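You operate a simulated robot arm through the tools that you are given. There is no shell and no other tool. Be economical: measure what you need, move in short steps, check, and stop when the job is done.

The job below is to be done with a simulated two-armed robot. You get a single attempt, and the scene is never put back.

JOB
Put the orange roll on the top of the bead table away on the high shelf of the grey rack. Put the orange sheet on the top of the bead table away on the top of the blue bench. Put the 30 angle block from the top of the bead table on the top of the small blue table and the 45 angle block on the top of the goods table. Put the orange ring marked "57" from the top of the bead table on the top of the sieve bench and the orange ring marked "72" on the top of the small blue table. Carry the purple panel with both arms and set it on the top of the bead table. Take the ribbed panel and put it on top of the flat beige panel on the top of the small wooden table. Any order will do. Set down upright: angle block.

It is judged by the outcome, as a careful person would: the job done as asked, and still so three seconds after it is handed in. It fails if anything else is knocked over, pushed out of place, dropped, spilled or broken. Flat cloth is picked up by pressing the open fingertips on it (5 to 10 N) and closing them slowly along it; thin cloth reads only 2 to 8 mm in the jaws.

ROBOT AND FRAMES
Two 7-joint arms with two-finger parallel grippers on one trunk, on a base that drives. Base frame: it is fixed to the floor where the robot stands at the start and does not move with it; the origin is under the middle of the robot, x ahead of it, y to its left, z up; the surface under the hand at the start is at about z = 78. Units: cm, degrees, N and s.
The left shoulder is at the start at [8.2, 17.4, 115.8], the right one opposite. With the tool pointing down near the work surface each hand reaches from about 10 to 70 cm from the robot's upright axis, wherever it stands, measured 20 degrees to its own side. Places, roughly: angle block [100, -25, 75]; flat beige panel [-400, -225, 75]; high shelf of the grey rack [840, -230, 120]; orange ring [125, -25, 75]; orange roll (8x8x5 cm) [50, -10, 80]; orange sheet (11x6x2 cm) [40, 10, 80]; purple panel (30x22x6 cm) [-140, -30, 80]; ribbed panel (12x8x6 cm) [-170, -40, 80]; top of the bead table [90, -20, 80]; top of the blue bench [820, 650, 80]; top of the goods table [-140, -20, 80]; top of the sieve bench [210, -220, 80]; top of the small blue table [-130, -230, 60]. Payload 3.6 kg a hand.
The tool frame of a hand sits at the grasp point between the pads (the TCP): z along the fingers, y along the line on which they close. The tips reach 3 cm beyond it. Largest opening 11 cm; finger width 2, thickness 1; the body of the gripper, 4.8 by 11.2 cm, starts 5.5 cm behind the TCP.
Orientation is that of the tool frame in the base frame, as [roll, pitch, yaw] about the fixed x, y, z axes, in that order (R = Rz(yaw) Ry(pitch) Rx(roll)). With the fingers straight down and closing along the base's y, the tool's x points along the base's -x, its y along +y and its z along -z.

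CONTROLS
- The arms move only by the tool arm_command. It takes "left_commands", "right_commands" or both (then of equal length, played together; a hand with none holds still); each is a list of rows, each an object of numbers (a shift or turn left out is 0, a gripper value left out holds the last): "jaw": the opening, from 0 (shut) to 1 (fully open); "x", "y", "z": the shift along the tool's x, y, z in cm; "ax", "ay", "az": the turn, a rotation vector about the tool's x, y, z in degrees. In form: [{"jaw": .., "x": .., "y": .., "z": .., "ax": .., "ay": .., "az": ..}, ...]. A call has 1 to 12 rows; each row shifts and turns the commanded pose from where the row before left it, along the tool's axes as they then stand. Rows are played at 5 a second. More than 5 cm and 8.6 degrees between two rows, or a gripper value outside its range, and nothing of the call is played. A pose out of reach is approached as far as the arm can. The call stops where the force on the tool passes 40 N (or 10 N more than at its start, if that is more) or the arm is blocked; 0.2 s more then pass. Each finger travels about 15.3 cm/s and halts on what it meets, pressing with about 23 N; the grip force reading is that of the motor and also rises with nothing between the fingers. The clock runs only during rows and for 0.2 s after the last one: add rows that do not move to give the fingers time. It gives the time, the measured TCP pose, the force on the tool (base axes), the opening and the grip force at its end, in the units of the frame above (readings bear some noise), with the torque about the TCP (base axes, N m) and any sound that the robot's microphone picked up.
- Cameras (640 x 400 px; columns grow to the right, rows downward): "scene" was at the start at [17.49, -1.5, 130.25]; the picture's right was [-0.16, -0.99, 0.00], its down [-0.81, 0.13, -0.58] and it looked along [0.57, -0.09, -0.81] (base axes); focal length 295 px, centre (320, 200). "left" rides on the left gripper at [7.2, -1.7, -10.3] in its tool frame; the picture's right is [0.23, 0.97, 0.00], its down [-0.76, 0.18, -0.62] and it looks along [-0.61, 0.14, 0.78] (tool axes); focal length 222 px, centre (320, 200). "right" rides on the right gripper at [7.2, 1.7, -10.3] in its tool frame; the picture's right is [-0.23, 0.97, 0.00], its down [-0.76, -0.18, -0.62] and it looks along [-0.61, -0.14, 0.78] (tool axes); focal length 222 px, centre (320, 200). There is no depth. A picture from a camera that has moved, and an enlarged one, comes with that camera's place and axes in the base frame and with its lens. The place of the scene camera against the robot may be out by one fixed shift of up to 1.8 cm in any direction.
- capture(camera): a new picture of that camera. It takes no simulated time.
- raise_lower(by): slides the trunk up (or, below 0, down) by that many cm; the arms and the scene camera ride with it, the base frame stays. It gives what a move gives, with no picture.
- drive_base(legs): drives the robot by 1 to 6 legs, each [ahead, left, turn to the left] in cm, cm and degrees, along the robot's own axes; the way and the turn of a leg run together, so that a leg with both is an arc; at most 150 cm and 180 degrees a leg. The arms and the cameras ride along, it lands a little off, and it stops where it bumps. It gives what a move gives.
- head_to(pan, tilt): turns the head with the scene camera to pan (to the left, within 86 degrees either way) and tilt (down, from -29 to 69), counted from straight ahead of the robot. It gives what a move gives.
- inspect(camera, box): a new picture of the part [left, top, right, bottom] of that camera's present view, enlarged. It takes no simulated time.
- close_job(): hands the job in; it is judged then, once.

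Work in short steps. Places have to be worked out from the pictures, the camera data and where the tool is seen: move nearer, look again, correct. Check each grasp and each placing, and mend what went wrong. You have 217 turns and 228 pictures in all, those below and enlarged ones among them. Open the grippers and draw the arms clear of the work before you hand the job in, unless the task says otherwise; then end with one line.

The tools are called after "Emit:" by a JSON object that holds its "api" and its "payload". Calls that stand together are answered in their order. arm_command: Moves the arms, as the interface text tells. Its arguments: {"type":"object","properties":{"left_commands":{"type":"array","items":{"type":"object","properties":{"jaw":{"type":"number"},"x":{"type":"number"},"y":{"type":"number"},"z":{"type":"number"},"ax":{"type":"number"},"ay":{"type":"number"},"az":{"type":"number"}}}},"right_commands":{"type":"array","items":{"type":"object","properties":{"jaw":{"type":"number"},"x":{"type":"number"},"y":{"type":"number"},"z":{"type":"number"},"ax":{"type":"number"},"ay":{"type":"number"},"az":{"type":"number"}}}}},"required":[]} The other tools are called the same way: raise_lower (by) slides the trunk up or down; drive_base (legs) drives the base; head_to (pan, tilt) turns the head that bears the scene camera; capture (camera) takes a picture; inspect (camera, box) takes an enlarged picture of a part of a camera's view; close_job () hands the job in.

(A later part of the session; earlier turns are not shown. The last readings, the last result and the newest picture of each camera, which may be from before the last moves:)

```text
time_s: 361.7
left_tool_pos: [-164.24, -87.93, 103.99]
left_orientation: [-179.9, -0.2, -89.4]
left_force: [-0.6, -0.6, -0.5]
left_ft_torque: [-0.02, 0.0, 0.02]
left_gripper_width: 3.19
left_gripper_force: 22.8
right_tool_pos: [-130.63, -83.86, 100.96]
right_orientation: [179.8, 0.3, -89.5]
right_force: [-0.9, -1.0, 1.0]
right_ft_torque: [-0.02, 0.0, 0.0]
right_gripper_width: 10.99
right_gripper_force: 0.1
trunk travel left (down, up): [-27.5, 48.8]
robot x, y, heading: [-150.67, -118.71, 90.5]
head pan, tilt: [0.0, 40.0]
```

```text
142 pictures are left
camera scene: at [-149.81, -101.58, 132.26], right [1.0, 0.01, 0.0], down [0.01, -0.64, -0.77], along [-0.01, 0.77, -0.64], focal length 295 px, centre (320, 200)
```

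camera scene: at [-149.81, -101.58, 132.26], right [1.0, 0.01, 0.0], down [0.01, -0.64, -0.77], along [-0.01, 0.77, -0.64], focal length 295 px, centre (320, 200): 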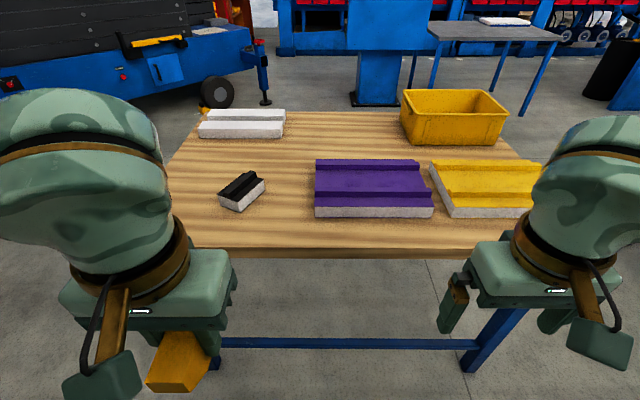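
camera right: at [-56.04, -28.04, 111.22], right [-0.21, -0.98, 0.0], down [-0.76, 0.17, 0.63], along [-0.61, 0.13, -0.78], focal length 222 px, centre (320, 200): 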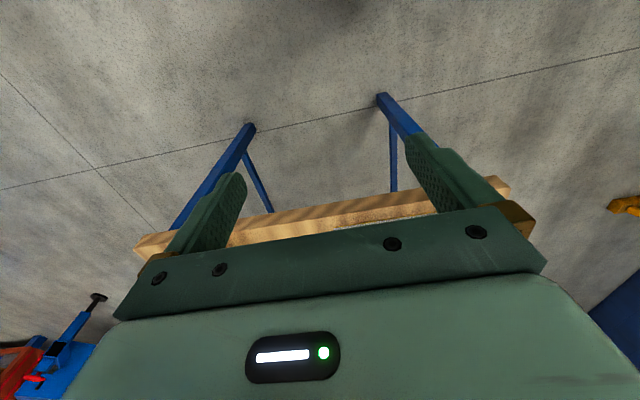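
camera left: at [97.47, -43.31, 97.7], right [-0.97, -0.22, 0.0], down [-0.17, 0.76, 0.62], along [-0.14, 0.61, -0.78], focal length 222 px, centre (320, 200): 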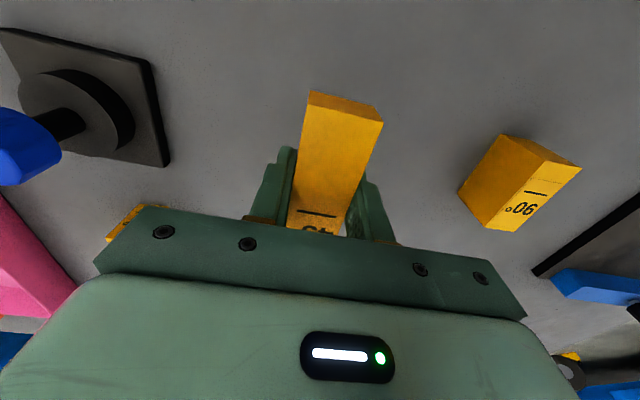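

Purple panel: x -152..-121, y -45.6..-23.6. Ribbed panel at ≈(-172,-38). I'll first take the ribbed panel with the right hand; then the freed area takes the 45 block. Drive left 39 and ahead 26.

Emit:
{"api": "drive_base", "payload": {"legs": [[0, 39, -0.4], [26, 0, 0]]}}

Emit:
{"api": "arm_command", "payload": {"right_commands": [{"x": -4.5}, {"x": -4.5}, {"x": -4.5}, {"x": -4.5}, {}]}}

Emit:
{"api": "capture", "payload": {"camera": "right"}}

Emit:
{"api": "capture", "payload": {"camera": "scene"}}

```text
time_s: 365.6
left_tool_pos: [-202.32, -61.59, 104.0]
left_orientation: [-179.9, -0.2, -90.2]
left_force: [1.0, 0.1, -0.8]
left_ft_torque: [-0.03, -0.02, 0.02]
left_gripper_width: 3.14
left_gripper_force: 23.2
right_tool_pos: [-168.62, -57.89, 100.75]
right_orientation: [179.8, 0.3, -90.1]
right_force: [0.1, 0.3, -0.5]
right_ft_torque: [-0.01, -0.01, 0.02]
right_gripper_width: 10.99
right_gripper_force: 0.1
trunk travel left (down, up): [-27.5, 48.8]
robot x, y, heading: [-189.96, -92.66, 89.9]
head pan, tilt: [0.0, 40.0]
```

```text
time_s: 366.8
left_tool_pos: [-202.38, -61.78, 103.88]
left_orientation: [-179.9, -0.2, -90.2]
left_force: [0.2, -0.2, -1.2]
left_ft_torque: [-0.01, 0.0, 0.03]
left_gripper_width: 3.19
left_gripper_force: 22.9
right_tool_pos: [-168.51, -40.19, 100.98]
right_orientation: [179.8, 0.3, -90.2]
right_force: [-0.2, -0.3, 0.8]
right_ft_torque: [0.02, -0.01, 0.04]
right_gripper_width: 11.0
right_gripper_force: 0.1
trunk travel left (down, up): [-27.5, 48.8]
robot x, y, heading: [-189.3, -92.64, 89.8]
head pan, tilt: [0.0, 40.0]
```

```text
141 pictures are left
camera right: at [-170.16, -47.42, 111.44], right [-0.97, 0.23, 0.0], down [0.18, 0.76, 0.63], along [0.14, 0.61, -0.78], focal length 222 px, centre (320, 200)
```

right: 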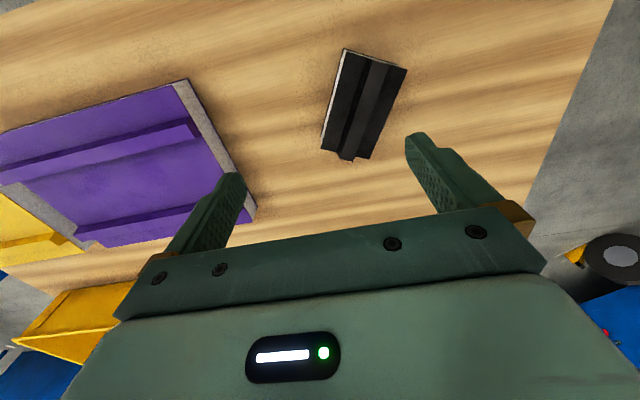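

```text
140 pictures are left
camera scene: at [-188.07, -75.6, 132.27], right [1.0, 0.0, 0.0], down [0.0, -0.64, -0.77], along [0.0, 0.77, -0.64], focal length 295 px, centre (320, 200)
```

scene: 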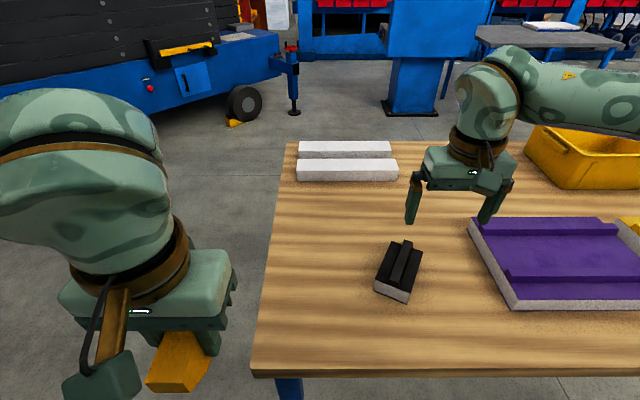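

Ribbed panel centre ≈(-173.1,-38.1), long axis 24° off y. Rotate, move over it and descend partway.

Emit:
{"api": "arm_command", "payload": {"right_commands": [{"x": -2.1, "y": 4.5}, {"az": 8}, {"az": 8}, {"az": 8}, {"z": 4}, {"z": 4}, {}]}}

Emit:
{"api": "capture", "payload": {"camera": "right"}}

```text
time_s: 368.4
left_tool_pos: [-202.46, -61.55, 104.07]
left_orientation: [-180.0, -0.1, -90.2]
left_force: [0.2, -0.8, -2.3]
left_ft_torque: [-0.01, 0.02, 0.0]
left_gripper_width: 3.16
left_gripper_force: 23.4
right_tool_pos: [-173.23, -37.96, 93.01]
right_orientation: [179.7, 0.3, -114.2]
right_force: [0.6, 0.7, -0.6]
right_ft_torque: [0.01, 0.0, 0.0]
right_gripper_width: 10.99
right_gripper_force: 0.0
trunk travel left (down, up): [-27.5, 48.8]
robot x, y, heading: [-189.4, -92.8, 89.5]
head pan, tilt: [0.0, 40.0]
```

```text
139 pictures are left
camera right: at [-177.67, -43.82, 103.52], right [-0.79, 0.61, 0.01], down [0.48, 0.62, 0.63], along [0.38, 0.5, -0.78], focal length 222 px, centre (320, 200)
```

right: 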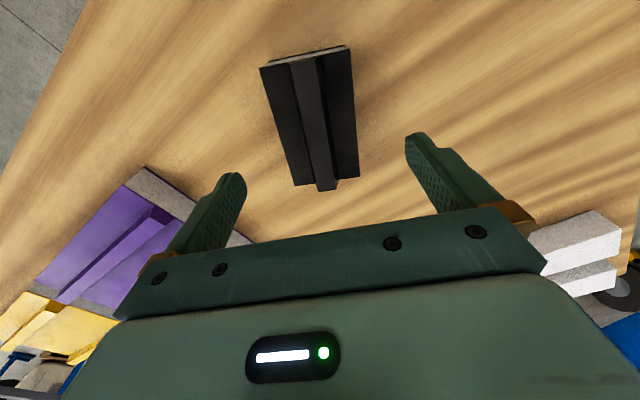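

Near centred; small correction, then descend and close gently.

Emit:
{"api": "arm_command", "payload": {"right_commands": [{"x": -0.4, "y": -0.25, "az": 3}, {"z": 4}, {"z": 4}, {"z": 1.2}, {}, {"jaw": 0.85}, {"jaw": 0.75}, {"jaw": 0.65}, {"jaw": 0.55}, {}]}}

Emit:
{"api": "capture", "payload": {"camera": "right"}}

```text
time_s: 370.6
left_tool_pos: [-202.39, -61.57, 103.95]
left_orientation: [-179.9, -0.1, -90.2]
left_force: [-0.6, -0.2, -0.6]
left_ft_torque: [-0.04, -0.01, 0.03]
left_gripper_width: 3.16
left_gripper_force: 22.7
right_tool_pos: [-172.72, -37.58, 83.89]
right_orientation: [179.7, 0.3, -117.2]
right_force: [0.2, 0.3, 0.8]
right_ft_torque: [0.05, -0.04, -0.03]
right_gripper_width: 6.97
right_gripper_force: 23.0
trunk travel left (down, up): [-27.5, 48.8]
robot x, y, heading: [-189.61, -92.35, 89.9]
head pan, tilt: [0.0, 40.0]
```

```text
138 pictures are left
camera right: at [-177.42, -43.22, 94.33], right [-0.76, 0.65, 0.01], down [0.51, 0.59, 0.62], along [0.4, 0.48, -0.78], focal length 222 px, centre (320, 200)
```

right: 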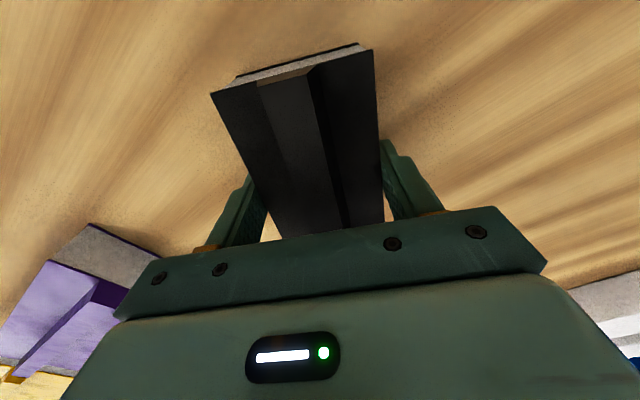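

Gripped (7.0 cm). Lift and check, then retract to the right.

Emit:
{"api": "arm_command", "payload": {"right_commands": [{"z": -1, "jaw": 0.5}, {"z": -3}, {"z": -4.5}, {"z": -4.5}, {"z": -4.5}, {"az": -8}, {"az": -8}, {"az": -8}, {"az": -3, "x": 3}, {"x": 4.5}, {"x": 4.5}, {"x": 4.5}]}}

Emit:
{"api": "capture", "payload": {"camera": "scene"}}

```text
time_s: 373.2
left_tool_pos: [-202.42, -61.6, 103.94]
left_orientation: [-179.8, -0.1, -90.2]
left_force: [-0.7, 0.2, -2.3]
left_ft_torque: [0.02, -0.01, -0.01]
left_gripper_width: 3.2
left_gripper_force: 22.7
right_tool_pos: [-172.89, -54.22, 100.99]
right_orientation: [179.8, 0.4, -90.4]
right_force: [-0.2, 0.4, -0.6]
right_ft_torque: [0.04, -0.03, 0.02]
right_gripper_width: 6.96
right_gripper_force: 23.4
trunk travel left (down, up): [-27.5, 48.8]
robot x, y, heading: [-189.77, -92.63, 89.5]
head pan, tilt: [0.0, 40.0]
```

```text
137 pictures are left
camera scene: at [-188.08, -75.61, 132.27], right [1.0, 0.0, 0.0], down [0.0, -0.64, -0.77], along [0.0, 0.77, -0.64], focal length 295 px, centre (320, 200)
```

scene: 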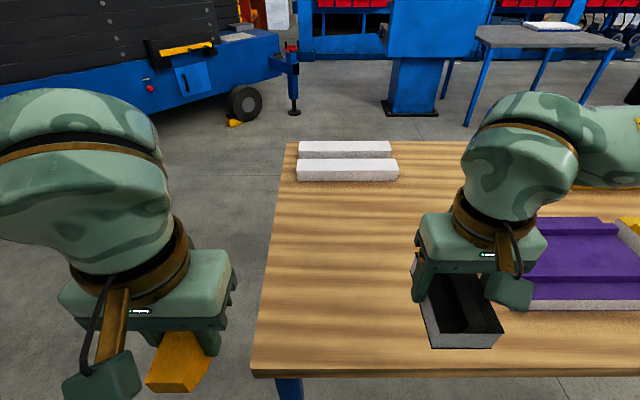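

Ribbed panel secure. Shift the base right 20 so the left hand can put the 45 block at ≈(-181,-38).

Emit:
{"api": "drive_base", "payload": {"legs": [[0, -20, 0.3]]}}

Emit:
{"api": "arm_command", "payload": {"left_commands": [{"x": -4.8}, {"x": -4.8}, {"x": -4.8}, {"x": -4.8}, {"x": -4}, {"z": 4.5}, {"z": 4.5}, {"z": 4.5}, {}]}}

Emit:
{"api": "capture", "payload": {"camera": "left"}}

Emit:
{"api": "capture", "payload": {"camera": "scene"}}

```text
time_s: 374.8
left_tool_pos: [-182.42, -61.72, 103.92]
left_orientation: [-179.9, -0.1, -90.0]
left_force: [-0.2, 0.4, -1.4]
left_ft_torque: [-0.01, -0.02, -0.03]
left_gripper_width: 3.2
left_gripper_force: 22.6
right_tool_pos: [-152.92, -53.99, 101.05]
right_orientation: [179.9, 0.3, -89.9]
right_force: [0.7, 0.1, -1.3]
right_ft_torque: [-0.03, 0.01, 0.01]
right_gripper_width: 6.95
right_gripper_force: 23.2
trunk travel left (down, up): [-27.5, 48.8]
robot x, y, heading: [-169.48, -92.39, 89.7]
head pan, tilt: [0.0, 40.0]
```

```text
time_s: 376.8
left_tool_pos: [-182.63, -38.74, 90.31]
left_orientation: [-179.8, 0.0, -90.1]
left_force: [-0.6, 0.7, -1.0]
left_ft_torque: [0.01, -0.01, 0.0]
left_gripper_width: 3.17
left_gripper_force: 22.8
right_tool_pos: [-152.95, -54.07, 101.03]
right_orientation: [179.7, 0.3, -90.1]
right_force: [0.4, -0.2, -1.2]
right_ft_torque: [0.01, 0.01, -0.01]
right_gripper_width: 7.0
right_gripper_force: 22.7
trunk travel left (down, up): [-27.5, 48.8]
robot x, y, heading: [-169.39, -93.1, 89.8]
head pan, tilt: [0.0, 40.0]
```

```text
136 pictures are left
camera left: at [-181.04, -45.96, 100.59], right [-0.97, -0.23, 0.0], down [-0.18, 0.76, 0.62], along [-0.14, 0.61, -0.78], focal length 222 px, centre (320, 200)
```

left: 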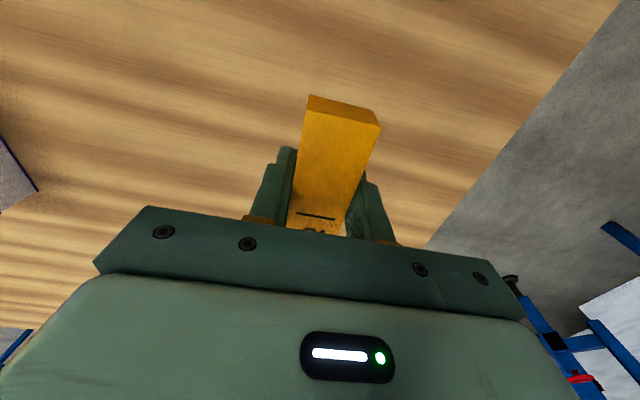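

```text
135 pictures are left
camera scene: at [-168.14, -75.61, 132.27], right [1.0, 0.0, 0.0], down [0.0, -0.64, -0.77], along [0.0, 0.77, -0.64], focal length 295 px, centre (320, 200)
```

scene: 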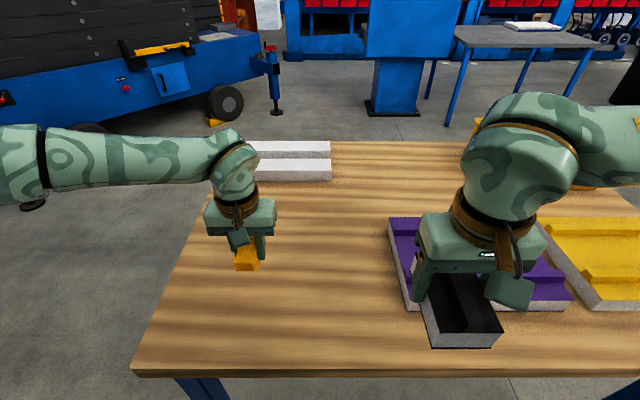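

Lower the block in steps to contact.

Emit:
{"api": "arm_command", "payload": {"left_commands": [{"z": 4}, {"z": 0.9}, {"z": 0.4}, {"z": 0.4}, {"z": 0.4}, {"z": 0.4}, {"z": 0.3}, {}]}}

```text
time_s: 378.6
left_tool_pos: [-182.4, -38.59, 83.85]
left_orientation: [-179.9, 0.2, -90.0]
left_force: [-3.5, 1.1, 22.5]
left_ft_torque: [0.09, 0.23, 0.04]
left_gripper_width: 3.15
left_gripper_force: 23.6
right_tool_pos: [-153.03, -54.16, 100.96]
right_orientation: [179.7, 0.5, -90.1]
right_force: [0.9, 0.2, -0.5]
right_ft_torque: [0.02, 0.01, 0.02]
right_gripper_width: 6.96
right_gripper_force: 22.8
trunk travel left (down, up): [-27.5, 48.8]
robot x, y, heading: [-169.04, -92.9, 89.9]
head pan, tilt: [0.0, 40.0]
```

Contact. Open and lift.

Emit:
{"api": "arm_command", "payload": {"left_commands": [{"z": -0.15}, {"jaw": 0.33}, {"jaw": 0.4}, {"jaw": 0.5}, {}, {"z": -3}, {"z": -4.5}, {"z": -4.5}, {"z": -4.5}, {"x": 4.5}, {"x": 4.5}]}}

Emit:
{"api": "capture", "payload": {"camera": "left"}}

```text
time_s: 381.0
left_tool_pos: [-182.48, -47.44, 100.27]
left_orientation: [-180.0, -0.1, -89.9]
left_force: [-0.8, 0.0, -0.4]
left_ft_torque: [0.0, 0.0, 0.01]
left_gripper_width: 5.49
left_gripper_force: 0.0
right_tool_pos: [-152.96, -54.18, 100.98]
right_orientation: [179.9, 0.3, -90.0]
right_force: [-0.1, -0.1, -1.5]
right_ft_torque: [0.0, -0.02, 0.0]
right_gripper_width: 6.98
right_gripper_force: 22.6
trunk travel left (down, up): [-27.5, 48.8]
robot x, y, heading: [-169.6, -92.87, 89.9]
head pan, tilt: [0.0, 40.0]
```

```text
134 pictures are left
camera left: at [-180.92, -54.6, 110.63], right [-0.97, -0.23, 0.0], down [-0.18, 0.76, 0.62], along [-0.14, 0.61, -0.78], focal length 222 px, centre (320, 200)
```

left: 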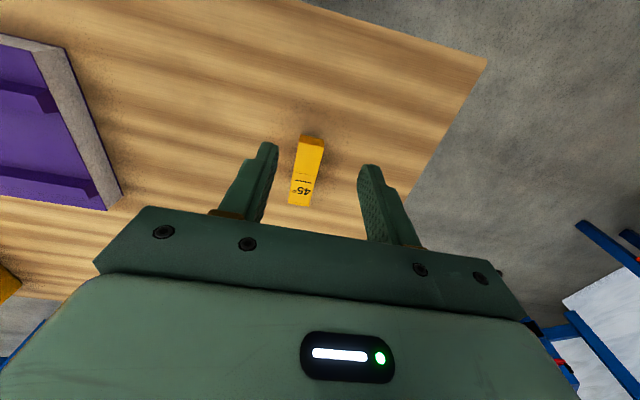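

45 block stands upright. Retract left, back off, turn to -x and go toward the small wooden table.

Emit:
{"api": "arm_command", "payload": {"left_commands": [{"x": 4.5}, {"x": 4.5}, {"x": 4}, {"jaw": 1}]}}

Emit:
{"api": "drive_base", "payload": {"legs": [[-28, 0, 0], [0, 0, 90], [120, 0, 0]]}}

Emit:
{"api": "head_to", "payload": {"pan": 30, "tilt": 25}}

Emit:
{"api": "capture", "payload": {"camera": "scene"}}

```text
time_s: 382.0
left_tool_pos: [-182.38, -60.37, 100.33]
left_orientation: [-179.9, 0.0, -90.0]
left_force: [0.7, -0.1, -1.0]
left_ft_torque: [0.0, -0.01, 0.02]
left_gripper_width: 10.97
left_gripper_force: 0.0
right_tool_pos: [-152.96, -54.02, 100.97]
right_orientation: [179.9, 0.3, -90.1]
right_force: [-0.6, -0.4, -0.9]
right_ft_torque: [0.0, 0.01, 0.01]
right_gripper_width: 6.97
right_gripper_force: 22.9
trunk travel left (down, up): [-27.5, 48.8]
robot x, y, heading: [-169.43, -92.94, 89.7]
head pan, tilt: [0.0, 40.0]
```

```text
time_s: 393.4
left_tool_pos: [-320.64, -130.25, 100.29]
left_orientation: [-179.9, -0.1, -1.3]
left_force: [-0.5, 0.0, -0.3]
left_ft_torque: [-0.03, 0.01, 0.0]
left_gripper_width: 10.99
left_gripper_force: 0.1
right_tool_pos: [-326.3, -100.69, 100.92]
right_orientation: [179.8, 0.3, -1.3]
right_force: [-1.0, 0.5, -0.4]
right_ft_torque: [-0.04, 0.02, 0.0]
right_gripper_width: 7.0
right_gripper_force: 22.5
trunk travel left (down, up): [-27.5, 48.8]
robot x, y, heading: [-288.23, -118.15, 178.6]
head pan, tilt: [0.0, 40.0]
```

```text
time_s: 394.3
left_tool_pos: [-320.62, -130.26, 100.34]
left_orientation: [-179.8, -0.1, -1.4]
left_force: [-0.1, 0.7, -0.1]
left_ft_torque: [0.02, 0.0, 0.0]
left_gripper_width: 10.99
left_gripper_force: 0.1
right_tool_pos: [-326.46, -100.74, 101.03]
right_orientation: [179.8, 0.3, -1.4]
right_force: [0.8, 0.6, -0.8]
right_ft_torque: [0.01, -0.03, 0.0]
right_gripper_width: 6.99
right_gripper_force: 23.2
trunk travel left (down, up): [-27.5, 48.8]
robot x, y, heading: [-288.19, -118.28, 178.7]
head pan, tilt: [30.0, 25.0]
```

```text
133 pictures are left
camera scene: at [-303.84, -122.68, 134.59], right [-0.48, 0.88, 0.0], down [0.37, 0.2, -0.91], along [-0.8, -0.43, -0.42], focal length 295 px, centre (320, 200)
```

scene: 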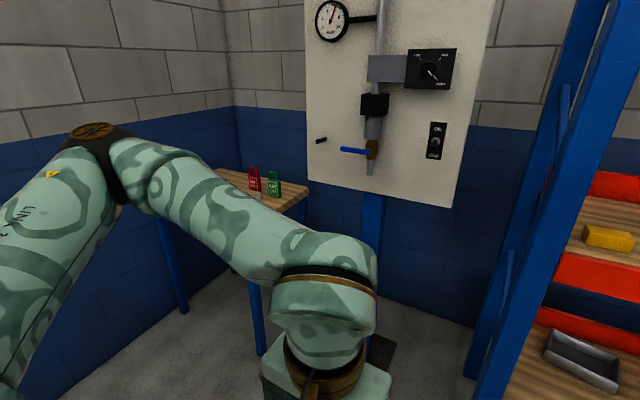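

Shift left ~72 to face the wooden table.

Emit:
{"api": "drive_base", "payload": {"legs": [[0, 72, 1.3]]}}

Emit:
{"api": "head_to", "payload": {"pan": 10, "tilt": 32}}

Emit:
{"api": "capture", "payload": {"camera": "scene"}}

```text
time_s: 398.3
left_tool_pos: [-321.19, -204.98, 100.22]
left_orientation: [-179.9, -0.1, 0.0]
left_force: [0.4, 0.4, -0.4]
left_ft_torque: [-0.03, 0.0, -0.04]
left_gripper_width: 11.03
left_gripper_force: 0.1
right_tool_pos: [-327.66, -175.45, 101.05]
right_orientation: [179.8, 0.3, -0.1]
right_force: [-0.2, -1.2, -0.8]
right_ft_torque: [0.02, 0.02, 0.0]
right_gripper_width: 6.98
right_gripper_force: 23.3
trunk travel left (down, up): [-27.5, 48.8]
robot x, y, heading: [-288.89, -191.88, 180.0]
head pan, tilt: [30.0, 25.0]
```

```text
time_s: 399.1
left_tool_pos: [-321.25, -204.98, 100.32]
left_orientation: [-180.0, -0.1, -0.1]
left_force: [0.1, 0.4, 0.0]
left_ft_torque: [-0.01, -0.02, 0.02]
left_gripper_width: 10.99
left_gripper_force: 0.0
right_tool_pos: [-327.66, -175.41, 101.05]
right_orientation: [179.8, 0.4, 0.1]
right_force: [0.2, 0.5, -1.0]
right_ft_torque: [-0.02, -0.03, -0.06]
right_gripper_width: 6.98
right_gripper_force: 22.9
trunk travel left (down, up): [-27.5, 48.8]
robot x, y, heading: [-289.28, -191.93, 180.0]
head pan, tilt: [10.0, 32.0]
```

```text
132 pictures are left
camera scene: at [-305.47, -193.88, 133.49], right [-0.17, 0.98, 0.0], down [0.52, 0.09, -0.85], along [-0.83, -0.15, -0.53], focal length 295 px, centre (320, 200)
```

scene: 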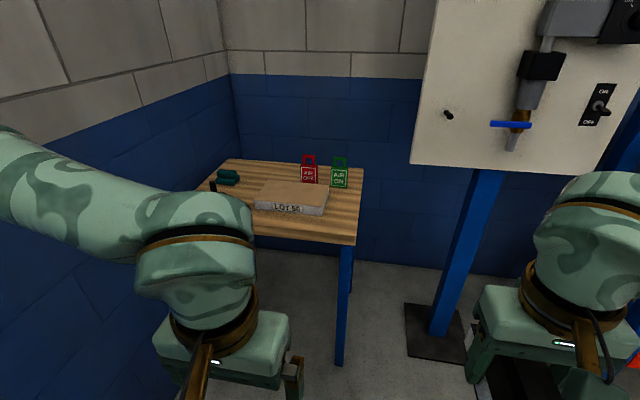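

Beige panel is at ≈(-393,-218). The wall is close on the left, so stand at (-335,-200) and turn ~33° left so the right hand faces it.

Emit:
{"api": "drive_base", "payload": {"legs": [[46, 8, 0], [0, 0, 33]]}}

Emit:
{"api": "head_to", "payload": {"pan": -15, "tilt": 45}}

Emit:
{"api": "capture", "payload": {"camera": "scene"}}

Emit:
{"api": "capture", "payload": {"camera": "right"}}

```text
time_s: 403.5
left_tool_pos: [-355.24, -228.14, 100.4]
left_orientation: [-179.9, -0.1, 32.9]
left_force: [0.0, 0.0, -1.0]
left_ft_torque: [-0.03, 0.0, -0.02]
left_gripper_width: 11.0
left_gripper_force: 0.0
right_tool_pos: [-376.51, -207.05, 100.99]
right_orientation: [179.8, 0.3, 32.9]
right_force: [-0.4, 0.1, -0.7]
right_ft_torque: [-0.03, 0.01, -0.02]
right_gripper_width: 6.98
right_gripper_force: 22.6
trunk travel left (down, up): [-27.5, 48.8]
robot x, y, heading: [-334.97, -199.65, -147.3]
head pan, tilt: [10.0, 32.0]
```

```text
time_s: 404.4
left_tool_pos: [-355.25, -228.2, 100.33]
left_orientation: [-180.0, -0.1, 32.9]
left_force: [-0.1, -0.1, 0.4]
left_ft_torque: [0.03, 0.02, -0.04]
left_gripper_width: 11.01
left_gripper_force: 0.0
right_tool_pos: [-376.64, -206.95, 101.0]
right_orientation: [179.9, 0.3, 32.9]
right_force: [-0.9, 1.5, -1.8]
right_ft_torque: [0.02, 0.03, -0.01]
right_gripper_width: 6.96
right_gripper_force: 23.0
trunk travel left (down, up): [-27.5, 48.8]
robot x, y, heading: [-335.27, -199.89, -147.1]
head pan, tilt: [-15.0, 45.0]
```

```text
131 pictures are left
camera scene: at [-349.1, -207.55, 131.54], right [-0.31, 0.95, 0.0], down [0.67, 0.22, -0.71], along [-0.67, -0.22, -0.71], focal length 295 px, centre (320, 200)
```

scene: 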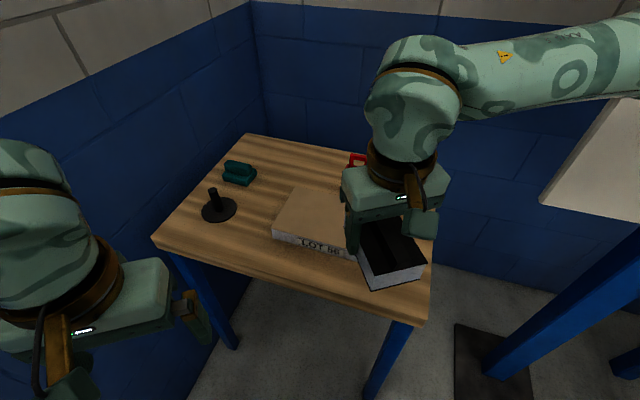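

```text
130 pictures are left
camera right: at [-369.45, -204.3, 111.37], right [0.34, -0.94, 0.0], down [-0.73, -0.26, 0.63], along [-0.59, -0.22, -0.78], focal length 222 px, centre (320, 200)
```

right: 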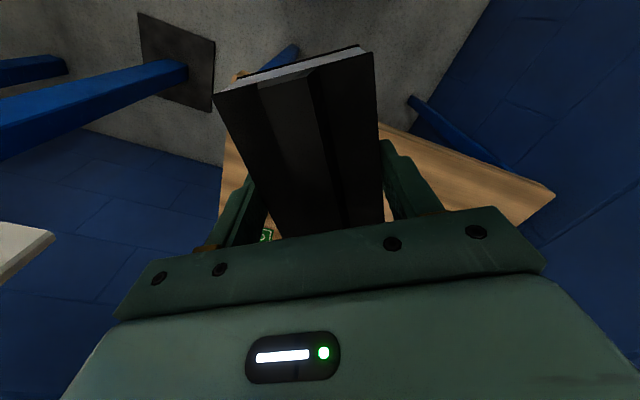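

Beige panel ≈ x -385..-399, y -230..-207. Rotate the ribbed panel square to it and bring it above its centre, staying high.

Emit:
{"api": "arm_command", "payload": {"right_commands": [{"az": 8.2}, {"az": 8.2}, {"az": 8.2}, {"az": 8.2}, {"x": -4, "y": 2.9}, {"x": -4, "y": 2.9}, {"x": -4, "y": 2.9}, {"x": -3.7, "y": 2.8}, {}]}}

Emit:
{"api": "capture", "payload": {"camera": "scene"}}

Emit:
{"api": "capture", "payload": {"camera": "left"}}

```text
time_s: 406.4
left_tool_pos: [-355.24, -228.15, 100.33]
left_orientation: [-179.9, -0.1, 32.9]
left_force: [-0.1, 0.0, 0.2]
left_ft_torque: [-0.01, -0.02, 0.04]
left_gripper_width: 10.96
left_gripper_force: 0.1
right_tool_pos: [-392.61, -218.61, 101.03]
right_orientation: [179.7, 0.3, 0.1]
right_force: [0.2, -0.7, -1.2]
right_ft_torque: [-0.01, 0.01, 0.01]
right_gripper_width: 6.96
right_gripper_force: 23.5
trunk travel left (down, up): [-27.5, 48.8]
robot x, y, heading: [-335.16, -199.98, -147.2]
head pan, tilt: [-15.0, 45.0]
```

```text
129 pictures are left
camera scene: at [-349.09, -207.48, 131.55], right [-0.31, 0.95, 0.0], down [0.67, 0.22, -0.71], along [-0.67, -0.22, -0.71], focal length 295 px, centre (320, 200)
```

scene: 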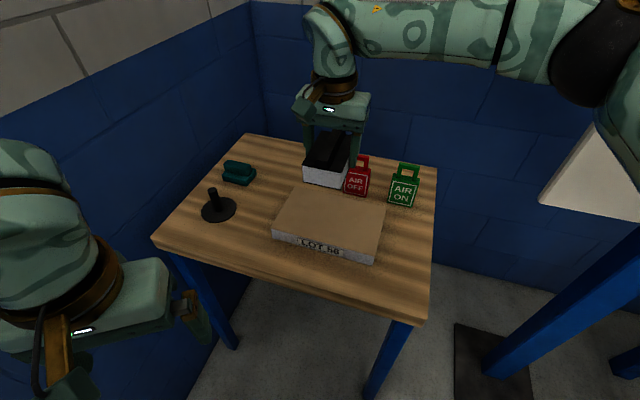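

```text
128 pictures are left
camera left: at [-350.09, -222.76, 110.65], right [0.72, -0.69, 0.0], down [-0.54, -0.56, 0.62], along [-0.43, -0.45, -0.78], focal length 222 px, centre (320, 200)
```

left: 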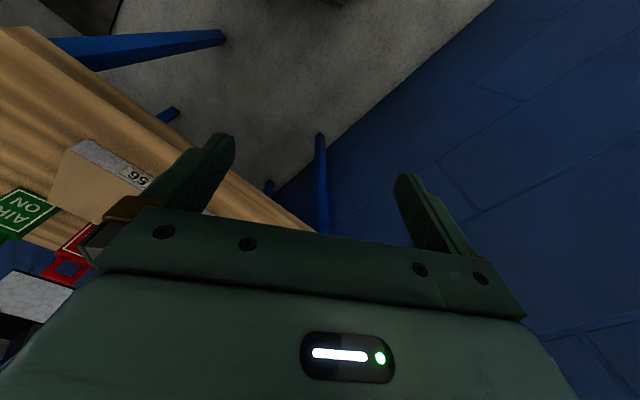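

Refined beige centre ≈(-394.6,-220), top z≈79.6. Correct by (-1.9,-1.4), turn 5°, and lower to ~3 cm above.

Emit:
{"api": "arm_command", "payload": {"right_commands": [{"x": -1.9, "y": 1.4}, {"az": -5}, {"z": 4.5}, {"z": 4.5}, {"z": 4.5}, {}]}}

Emit:
{"api": "capture", "payload": {"camera": "scene"}}

Emit:
{"api": "inspect", "payload": {"camera": "scene", "box": [250, 130, 410, 270]}}

Emit:
{"api": "capture", "payload": {"camera": "right"}}

```text
time_s: 407.8
left_tool_pos: [-355.24, -228.21, 100.23]
left_orientation: [-179.9, -0.1, 32.9]
left_force: [0.2, -0.5, 1.2]
left_ft_torque: [0.03, 0.01, 0.0]
left_gripper_width: 10.98
left_gripper_force: 0.1
right_tool_pos: [-394.14, -220.03, 87.59]
right_orientation: [179.6, 0.1, 5.1]
right_force: [-0.9, 0.2, -0.5]
right_ft_torque: [0.01, -0.02, 0.0]
right_gripper_width: 6.99
right_gripper_force: 22.5
trunk travel left (down, up): [-27.5, 48.8]
robot x, y, heading: [-334.91, -199.78, -147.2]
head pan, tilt: [-15.0, 45.0]
```

```text
127 pictures are left
camera scene: at [-349.06, -207.53, 131.55], right [-0.31, 0.95, 0.0], down [0.67, 0.22, -0.71], along [-0.67, -0.22, -0.71], focal length 295 px, centre (320, 200)
```

scene: 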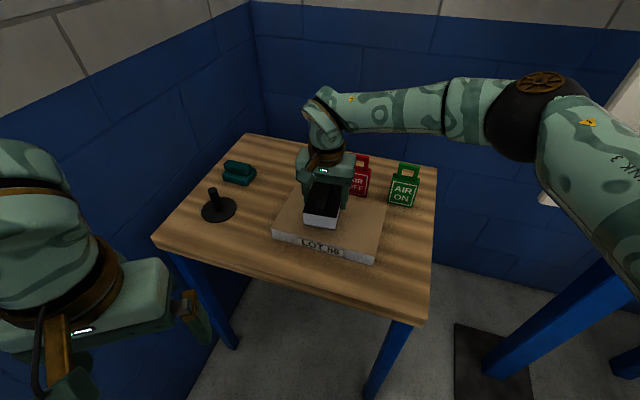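

```text
2.86 times, centred on (330, 200) of scene
camera zoom: at [-349.06, -207.53, 131.55], right [-0.31, 0.95, 0.0], down [0.67, 0.22, -0.71], along [-0.67, -0.22, -0.71], focal length 844 px, centre (291, 200)
```

zoom: 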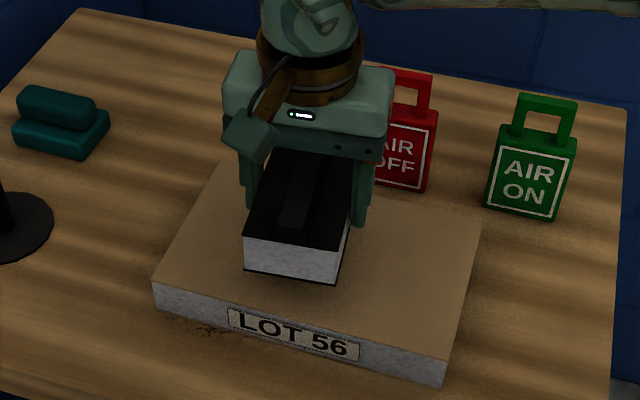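

```text
125 pictures are left
camera right: at [-386.64, -220.94, 98.03], right [-0.14, -0.99, 0.01], down [-0.77, 0.11, 0.63], along [-0.62, 0.08, -0.78], focal length 222 px, centre (320, 200)
```

right: 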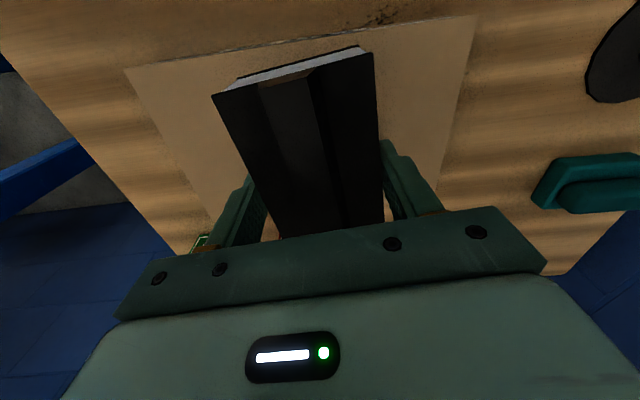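

Well centred; nudge 0.5 cm deeper and lower to contact.

Emit:
{"api": "arm_command", "payload": {"right_commands": [{"x": -0.6, "z": 1}, {"z": 1.2}, {"z": 0.5}, {"z": 0.4}, {"z": 0.4}, {"z": 0.4}, {"z": 0.3}, {}]}}

```text
time_s: 409.6
left_tool_pos: [-355.1, -228.13, 100.31]
left_orientation: [-179.9, 0.0, 32.9]
left_force: [-0.5, 0.3, 0.3]
left_ft_torque: [-0.05, 0.03, -0.01]
left_gripper_width: 11.03
left_gripper_force: 0.0
right_tool_pos: [-394.74, -220.14, 83.51]
right_orientation: [179.7, 0.4, 5.2]
right_force: [-2.7, -2.3, 19.3]
right_ft_torque: [0.28, 0.07, 0.0]
right_gripper_width: 6.97
right_gripper_force: 22.7
trunk travel left (down, up): [-27.5, 48.8]
robot x, y, heading: [-335.14, -199.91, -146.8]
head pan, tilt: [-15.0, 45.0]
```

Contact. Open and lift clear.

Emit:
{"api": "arm_command", "payload": {"right_commands": [{"z": -0.15}, {"jaw": 0.67}, {"jaw": 0.73}, {"jaw": 0.8}, {}, {"z": -3}, {"z": -4.5}, {"z": -4.5}, {"z": -4.5}, {"x": 4.5}, {"x": 4.5}, {}]}}

Emit:
{"api": "capture", "payload": {"camera": "scene"}}

Emit:
{"api": "capture", "payload": {"camera": "right"}}

```text
time_s: 412.2
left_tool_pos: [-355.29, -228.25, 100.39]
left_orientation: [-179.9, -0.1, 32.8]
left_force: [-0.5, -0.9, -0.4]
left_ft_torque: [0.02, -0.03, 0.0]
left_gripper_width: 11.0
left_gripper_force: 0.0
right_tool_pos: [-385.73, -219.18, 99.88]
right_orientation: [179.8, 0.2, 5.2]
right_force: [0.0, -0.6, 0.9]
right_ft_torque: [-0.01, 0.02, 0.0]
right_gripper_width: 8.81
right_gripper_force: 0.1
trunk travel left (down, up): [-27.5, 48.8]
robot x, y, heading: [-335.15, -199.53, -147.4]
head pan, tilt: [-15.0, 45.0]
```

```text
124 pictures are left
camera scene: at [-349.14, -207.55, 131.53], right [-0.31, 0.95, 0.0], down [0.67, 0.22, -0.71], along [-0.67, -0.22, -0.71], focal length 295 px, centre (320, 200)
```

scene: 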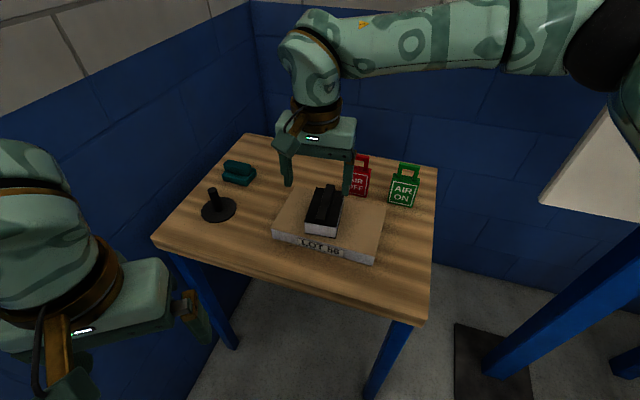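

```text
123 pictures are left
camera right: at [-378.29, -220.01, 110.44], right [-0.14, -0.99, 0.01], down [-0.77, 0.11, 0.62], along [-0.62, 0.08, -0.78], focal length 222 px, centre (320, 200)
```

right: 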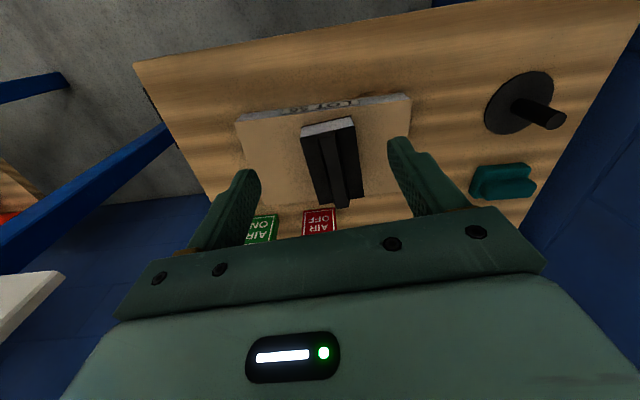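

Ribbed panel sits on the beige panel. Retract the right hand, then drive back and around to the north side of the bead table.

Emit:
{"api": "arm_command", "payload": {"right_commands": [{"x": 4.5}, {"x": 4.5}, {"az": -7}, {"az": -7}, {"az": -7}, {"az": -7}, {"x": 4.5}, {"x": 4.5, "jaw": 1}]}}

Emit:
{"api": "drive_base", "payload": {"legs": [[0, 0, -33], [-46, 0, 0], [0, -74, 0], [0, 0, 180]]}}

Emit:
{"api": "head_to", "payload": {"pan": 0, "tilt": 20}}

Emit:
{"api": "capture", "payload": {"camera": "scene"}}

```text
time_s: 414.0
left_tool_pos: [-355.28, -228.11, 100.25]
left_orientation: [-179.9, -0.2, 32.9]
left_force: [-0.8, -0.3, -0.3]
left_ft_torque: [-0.01, -0.01, -0.02]
left_gripper_width: 11.02
left_gripper_force: 0.1
right_tool_pos: [-369.26, -213.43, 99.84]
right_orientation: [179.8, 0.4, 33.1]
right_force: [-0.1, -0.3, -0.1]
right_ft_torque: [0.01, 0.02, 0.02]
right_gripper_width: 11.01
right_gripper_force: 0.1
trunk travel left (down, up): [-27.5, 48.8]
robot x, y, heading: [-335.17, -199.5, -146.8]
head pan, tilt: [-15.0, 45.0]
```

```text
time_s: 429.3
left_tool_pos: [-258.49, -112.24, 100.34]
left_orientation: [-179.9, -0.1, 179.0]
left_force: [0.4, -0.5, 0.0]
left_ft_torque: [0.0, 0.0, -0.03]
left_gripper_width: 11.01
left_gripper_force: 0.1
right_tool_pos: [-254.92, -132.39, 99.93]
right_orientation: [179.8, 0.4, 179.3]
right_force: [0.7, -0.2, 0.3]
right_ft_torque: [0.02, -0.02, 0.03]
right_gripper_width: 11.0
right_gripper_force: 0.1
trunk travel left (down, up): [-27.5, 48.8]
robot x, y, heading: [-290.86, -124.48, -0.8]
head pan, tilt: [-15.0, 45.0]
```

```text
time_s: 430.2
left_tool_pos: [-258.36, -112.29, 100.27]
left_orientation: [-179.9, 0.0, 179.1]
left_force: [0.0, 0.2, 0.0]
left_ft_torque: [-0.03, -0.01, 0.01]
left_gripper_width: 10.99
left_gripper_force: 0.1
right_tool_pos: [-254.88, -132.43, 99.91]
right_orientation: [179.8, 0.3, 179.3]
right_force: [-0.3, -0.4, -0.2]
right_ft_torque: [0.01, 0.01, 0.01]
right_gripper_width: 11.04
right_gripper_force: 0.1
trunk travel left (down, up): [-27.5, 48.8]
robot x, y, heading: [-290.88, -125.08, -0.8]
head pan, tilt: [0.0, 20.0]
```

```text
122 pictures are left
camera scene: at [-271.28, -125.37, 135.4], right [-0.02, -1.0, 0.0], down [-0.34, 0.01, -0.94], along [0.94, -0.02, -0.34], focal length 295 px, centre (320, 200)
```

scene: 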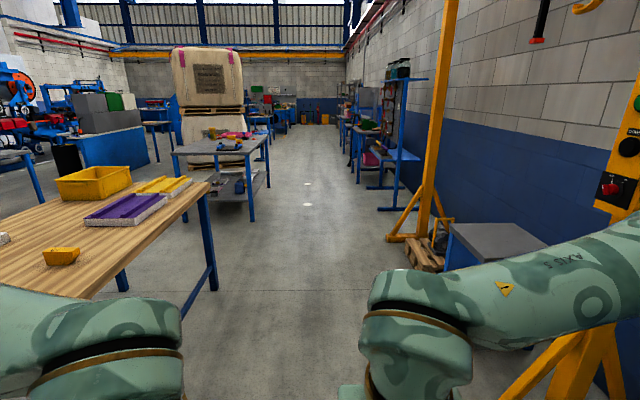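

Path clear. Drive to x≈-28, go north between the tables to y≈57, then along the north side.

Emit:
{"api": "drive_base", "payload": {"legs": [[150, 0, 0.8], [112, 0, 0], [0, 150, 0], [0, 32, 0]]}}

Emit:
{"api": "capture", "payload": {"camera": "scene"}}

```text
time_s: 451.7
left_tool_pos: [7.78, 65.49, 100.32]
left_orientation: [-179.9, -0.1, 178.6]
left_force: [0.2, 0.6, 0.3]
left_ft_torque: [0.0, -0.01, 0.02]
left_gripper_width: 10.99
left_gripper_force: 0.0
right_tool_pos: [11.11, 45.25, 99.86]
right_orientation: [180.0, 0.4, 178.8]
right_force: [0.1, 0.5, 0.2]
right_ft_torque: [0.0, 0.0, 0.0]
right_gripper_width: 10.99
right_gripper_force: 0.0
trunk travel left (down, up): [-27.5, 48.8]
robot x, y, heading: [-25.03, 53.29, -1.4]
head pan, tilt: [0.0, 20.0]
```

```text
121 pictures are left
camera scene: at [-5.15, 52.61, 135.4], right [-0.02, -1.0, 0.0], down [-0.34, 0.01, -0.94], along [0.94, -0.02, -0.34], focal length 295 px, centre (320, 200)
```

scene: 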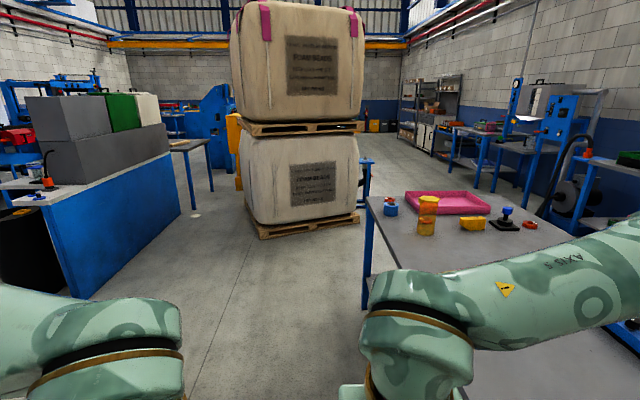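

North side is clear. Drive 148 ahead and turn to face the table (-y).

Emit:
{"api": "drive_base", "payload": {"legs": [[148, 0, 1.4], [0, 0, -90]]}}

Emit:
{"api": "head_to", "payload": {"pan": 0, "tilt": 45}}

Emit:
{"api": "capture", "payload": {"camera": "scene"}}

```text
time_s: 462.8
left_tool_pos: [133.31, 20.32, 100.3]
left_orientation: [-179.9, -0.1, 89.1]
left_force: [0.0, -0.1, 0.6]
left_ft_torque: [0.01, 0.01, -0.01]
left_gripper_width: 11.0
left_gripper_force: 0.0
right_tool_pos: [113.05, 16.75, 99.95]
right_orientation: [179.8, 0.3, 89.2]
right_force: [0.2, 0.1, 0.6]
right_ft_torque: [0.0, 0.04, 0.0]
right_gripper_width: 11.02
right_gripper_force: 0.0
trunk travel left (down, up): [-27.5, 48.8]
robot x, y, heading: [120.68, 52.72, -91.2]
head pan, tilt: [0.0, 20.0]
```

```text
time_s: 463.7
left_tool_pos: [133.25, 20.31, 100.34]
left_orientation: [-179.9, -0.1, 89.0]
left_force: [0.2, -0.5, -0.5]
left_ft_torque: [-0.01, 0.01, 0.0]
left_gripper_width: 11.0
left_gripper_force: 0.0
right_tool_pos: [112.98, 16.8, 100.03]
right_orientation: [179.8, 0.3, 89.3]
right_force: [-0.5, 0.5, 0.0]
right_ft_torque: [-0.02, 0.0, -0.01]
right_gripper_width: 10.98
right_gripper_force: 0.0
trunk travel left (down, up): [-27.5, 48.8]
robot x, y, heading: [121.13, 52.82, -91.2]
head pan, tilt: [0.0, 45.0]
```

```text
120 pictures are left
camera scene: at [121.89, 35.3, 131.55], right [-1.0, 0.02, 0.0], down [0.01, 0.71, -0.71], along [-0.01, -0.71, -0.71], focal length 295 px, centre (320, 200)
```

scene: 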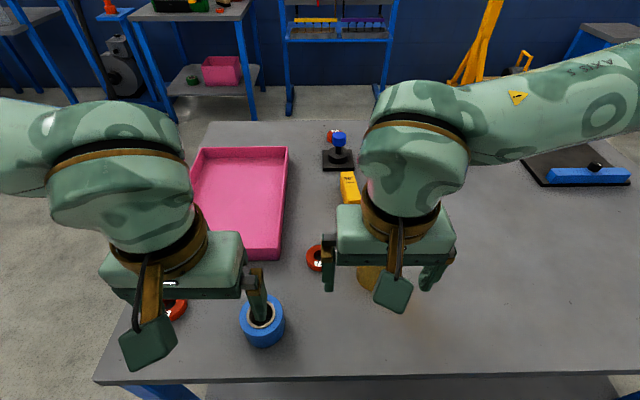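

Ring 72 at ≈(121.9,0.8), block 30 at ≈(114.3,-18.3). Move the right hand aside (right and up), bring the left over the ring, turning it so it closes along y (clear of the jar).

Emit:
{"api": "arm_command", "payload": {"right_commands": [{"z": -4, "x": 2}, {"y": -4}, {"y": -4}, {"y": -4}, {"y": -4}, {}, {}, {}, {}, {}, {}, {}], "left_commands": [{"z": -2}, {"az": 8}, {"az": 8}, {"az": 8}, {"az": 8}, {"az": 8}, {"az": 8}, {"az": 8}, {"az": 8}, {"az": 8}, {"az": 8}, {"az": 8}]}}

Emit:
{"api": "capture", "payload": {"camera": "left"}}

Emit:
{"api": "capture", "payload": {"camera": "scene"}}

```text
time_s: 466.3
left_tool_pos: [133.11, 20.24, 102.38]
left_orientation: [-179.8, 0.0, 28.9]
left_force: [-0.6, 0.7, -0.2]
left_ft_torque: [-0.01, -0.01, -0.02]
left_gripper_width: 10.99
left_gripper_force: 0.0
left hand out of reach, approached as far as the arm can: row 9, 10, 11, 12
right_tool_pos: [97.07, 19.23, 103.95]
right_orientation: [179.8, 0.3, 89.2]
right_force: [0.1, 0.1, -0.9]
right_ft_torque: [0.03, 0.01, 0.03]
right_gripper_width: 11.0
right_gripper_force: 0.1
trunk travel left (down, up): [-27.5, 48.8]
robot x, y, heading: [120.43, 53.11, -91.1]
head pan, tilt: [0.0, 45.0]
```

```text
119 pictures are left
camera left: at [138.64, 25.31, 112.68], right [0.67, -0.74, 0.0], down [-0.58, -0.53, 0.62], along [-0.46, -0.42, -0.78], focal length 222 px, centre (320, 200)
```

left: 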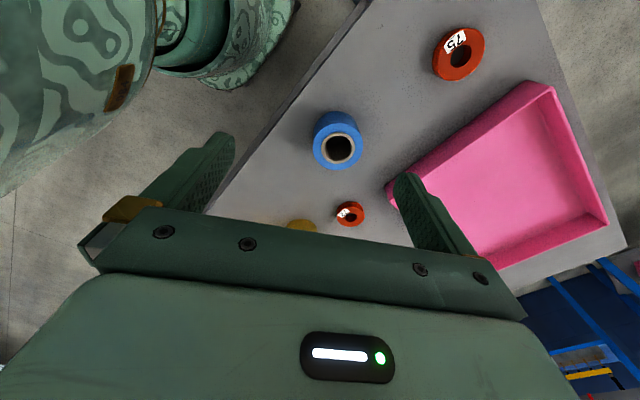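

```text
118 pictures are left
camera scene: at [121.88, 35.3, 131.54], right [-1.0, 0.02, 0.0], down [0.01, 0.71, -0.71], along [-0.01, -0.71, -0.71], focal length 295 px, centre (320, 200)
```

scene: 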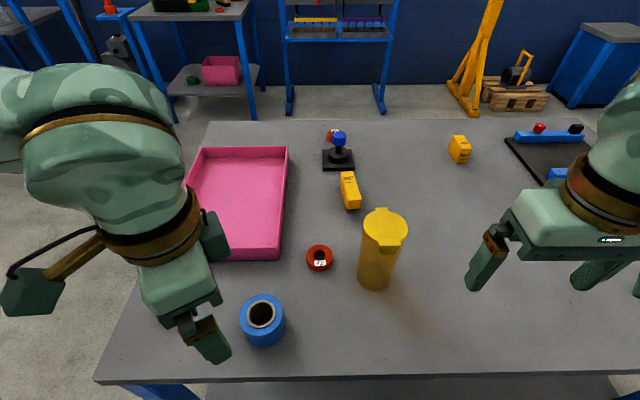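

Clear view: jar at (110.4,4.9) top z 96; ring 72 at (122,0.8). Left hand yaw 29° suffices. Move it over the ring at this height.

Emit:
{"api": "arm_command", "payload": {"left_commands": [{"x": -3.82, "y": 2.32}, {"x": -3.82, "y": 2.32}, {"x": -3.82, "y": 2.32}, {"x": -3.82, "y": 2.32}, {"x": -3.82, "y": 2.32}, {}]}}

Emit:
{"api": "capture", "payload": {"camera": "left"}}

```text
time_s: 467.7
left_tool_pos: [132.63, 19.38, 102.36]
left_orientation: [-179.9, 0.0, 29.2]
left_force: [-0.3, -0.4, 0.2]
left_ft_torque: [0.04, 0.03, 0.02]
left_gripper_width: 11.01
left_gripper_force: 0.0
left hand out of reach, approached as far as the arm can: row 1, 2, 3, 4, 5
right_tool_pos: [97.09, 19.24, 104.11]
right_orientation: [179.8, 0.3, 89.2]
right_force: [0.0, -0.1, -0.1]
right_ft_torque: [-0.03, -0.01, -0.02]
right_gripper_width: 11.0
right_gripper_force: 0.0
trunk travel left (down, up): [-27.5, 48.8]
robot x, y, heading: [120.86, 52.65, -90.9]
head pan, tilt: [0.0, 45.0]
```

```text
117 pictures are left
camera left: at [138.18, 24.39, 112.63], right [0.67, -0.74, 0.0], down [-0.58, -0.53, 0.62], along [-0.46, -0.42, -0.78], focal length 222 px, centre (320, 200)
```

left: 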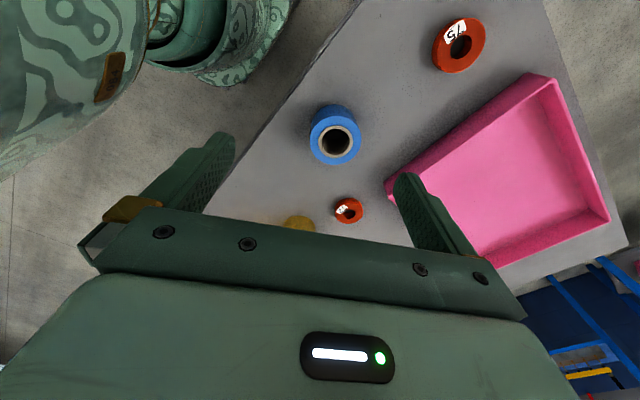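

At a joint limit. Turn back to yaw ~55 and then move; clearance to the jar stays fine.

Emit:
{"api": "arm_command", "payload": {"left_commands": [{"az": -8, "jaw": 0.8}, {"az": -8}, {"az": -8}, {}]}}

```text
time_s: 468.7
left_tool_pos: [132.74, 19.29, 102.41]
left_orientation: [-179.9, 0.0, 53.0]
left_force: [-0.4, 0.7, 0.4]
left_ft_torque: [-0.02, 0.02, 0.0]
left_gripper_width: 8.79
left_gripper_force: 0.0
right_tool_pos: [97.13, 19.29, 103.98]
right_orientation: [179.9, 0.3, 89.2]
right_force: [-0.1, -0.7, 0.4]
right_ft_torque: [0.0, 0.0, 0.02]
right_gripper_width: 11.0
right_gripper_force: 0.0
trunk travel left (down, up): [-27.5, 48.8]
robot x, y, heading: [120.47, 53.15, -91.0]
head pan, tilt: [0.0, 45.0]
```

Emit:
{"api": "arm_command", "payload": {"left_commands": [{"x": -4.24, "y": 0.52}, {"x": -4.24, "y": 0.52}, {"x": -4.24, "y": 0.52}, {"x": -4.24, "y": 0.52}, {"x": -4.24, "y": 0.52}, {}]}}

Emit:
{"api": "capture", "payload": {"camera": "left"}}

Emit:
{"api": "capture", "payload": {"camera": "scene"}}

```text
time_s: 470.1
left_tool_pos: [123.55, 3.54, 102.5]
left_orientation: [-180.0, 0.4, 53.4]
left_force: [0.3, -0.1, 0.1]
left_ft_torque: [0.0, 0.01, 0.04]
left_gripper_width: 8.82
left_gripper_force: 0.1
left hand out of reach, approached as far as the arm can: row 5
right_tool_pos: [96.98, 19.26, 103.95]
right_orientation: [179.8, 0.3, 89.1]
right_force: [-0.6, -0.3, 0.3]
right_ft_torque: [-0.02, -0.02, 0.04]
right_gripper_width: 10.99
right_gripper_force: 0.0
trunk travel left (down, up): [-27.5, 48.8]
robot x, y, heading: [120.58, 52.93, -91.1]
head pan, tilt: [0.0, 45.0]
```

```text
116 pictures are left
camera left: at [126.51, 10.39, 112.83], right [0.92, -0.4, 0.0], down [-0.31, -0.71, 0.63], along [-0.25, -0.58, -0.78], focal length 222 px, centre (320, 200)
```

left: 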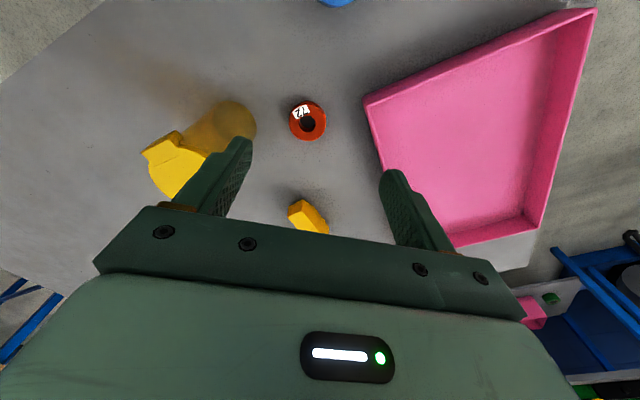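

```text
115 pictures are left
camera scene: at [121.83, 35.28, 131.53], right [-1.0, 0.02, 0.0], down [0.01, 0.71, -0.71], along [-0.01, -0.71, -0.71], focal length 295 px, centre (320, 200)
```

scene: 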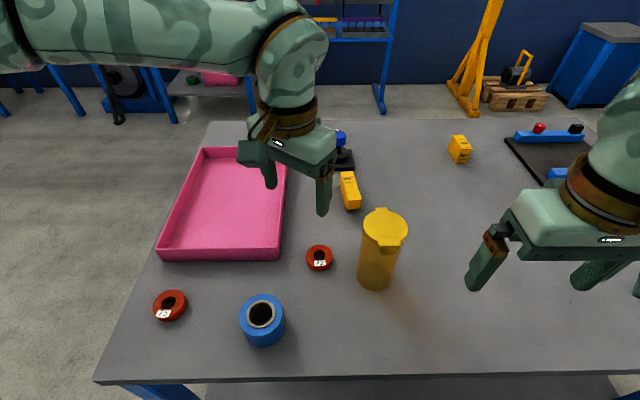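

Wrist view puts ring 72 at (120.1,0.1). The left arm is cramped; raise the hand, shift base right 15, and realign.

Emit:
{"api": "arm_command", "payload": {"left_commands": [{"z": -4.5}, {"x": 4}, {"x": 4}, {}]}}

Emit:
{"api": "drive_base", "payload": {"legs": [[2, -16, 1]]}}

```text
time_s: 471.1
left_tool_pos: [128.45, 9.89, 102.58]
left_orientation: [-179.8, 0.0, 53.0]
left_force: [-0.1, 0.0, -0.2]
left_ft_torque: [-0.01, 0.01, -0.01]
left_gripper_width: 8.81
left_gripper_force: 0.0
left hand out of reach, approached as far as the arm can: row 1
right_tool_pos: [97.06, 19.18, 104.02]
right_orientation: [179.7, 0.2, 89.2]
right_force: [0.5, 0.9, -0.1]
right_ft_torque: [0.0, 0.0, 0.01]
right_gripper_width: 11.0
right_gripper_force: 0.1
trunk travel left (down, up): [-27.5, 48.8]
robot x, y, heading: [121.06, 53.13, -91.1]
head pan, tilt: [0.0, 45.0]
```

```text
time_s: 472.5
left_tool_pos: [113.36, 8.14, 102.53]
left_orientation: [-179.8, -0.1, 54.0]
left_force: [0.4, 0.3, -0.4]
left_ft_torque: [0.01, -0.04, -0.04]
left_gripper_width: 8.83
left_gripper_force: 0.1
right_tool_pos: [81.66, 16.89, 103.99]
right_orientation: [179.7, 0.3, 90.3]
right_force: [-1.0, -0.7, -0.6]
right_ft_torque: [-0.04, -0.04, 0.02]
right_gripper_width: 11.0
right_gripper_force: 0.0
trunk travel left (down, up): [-27.5, 48.8]
robot x, y, heading: [105.22, 50.75, -90.0]
head pan, tilt: [0.0, 45.0]
```

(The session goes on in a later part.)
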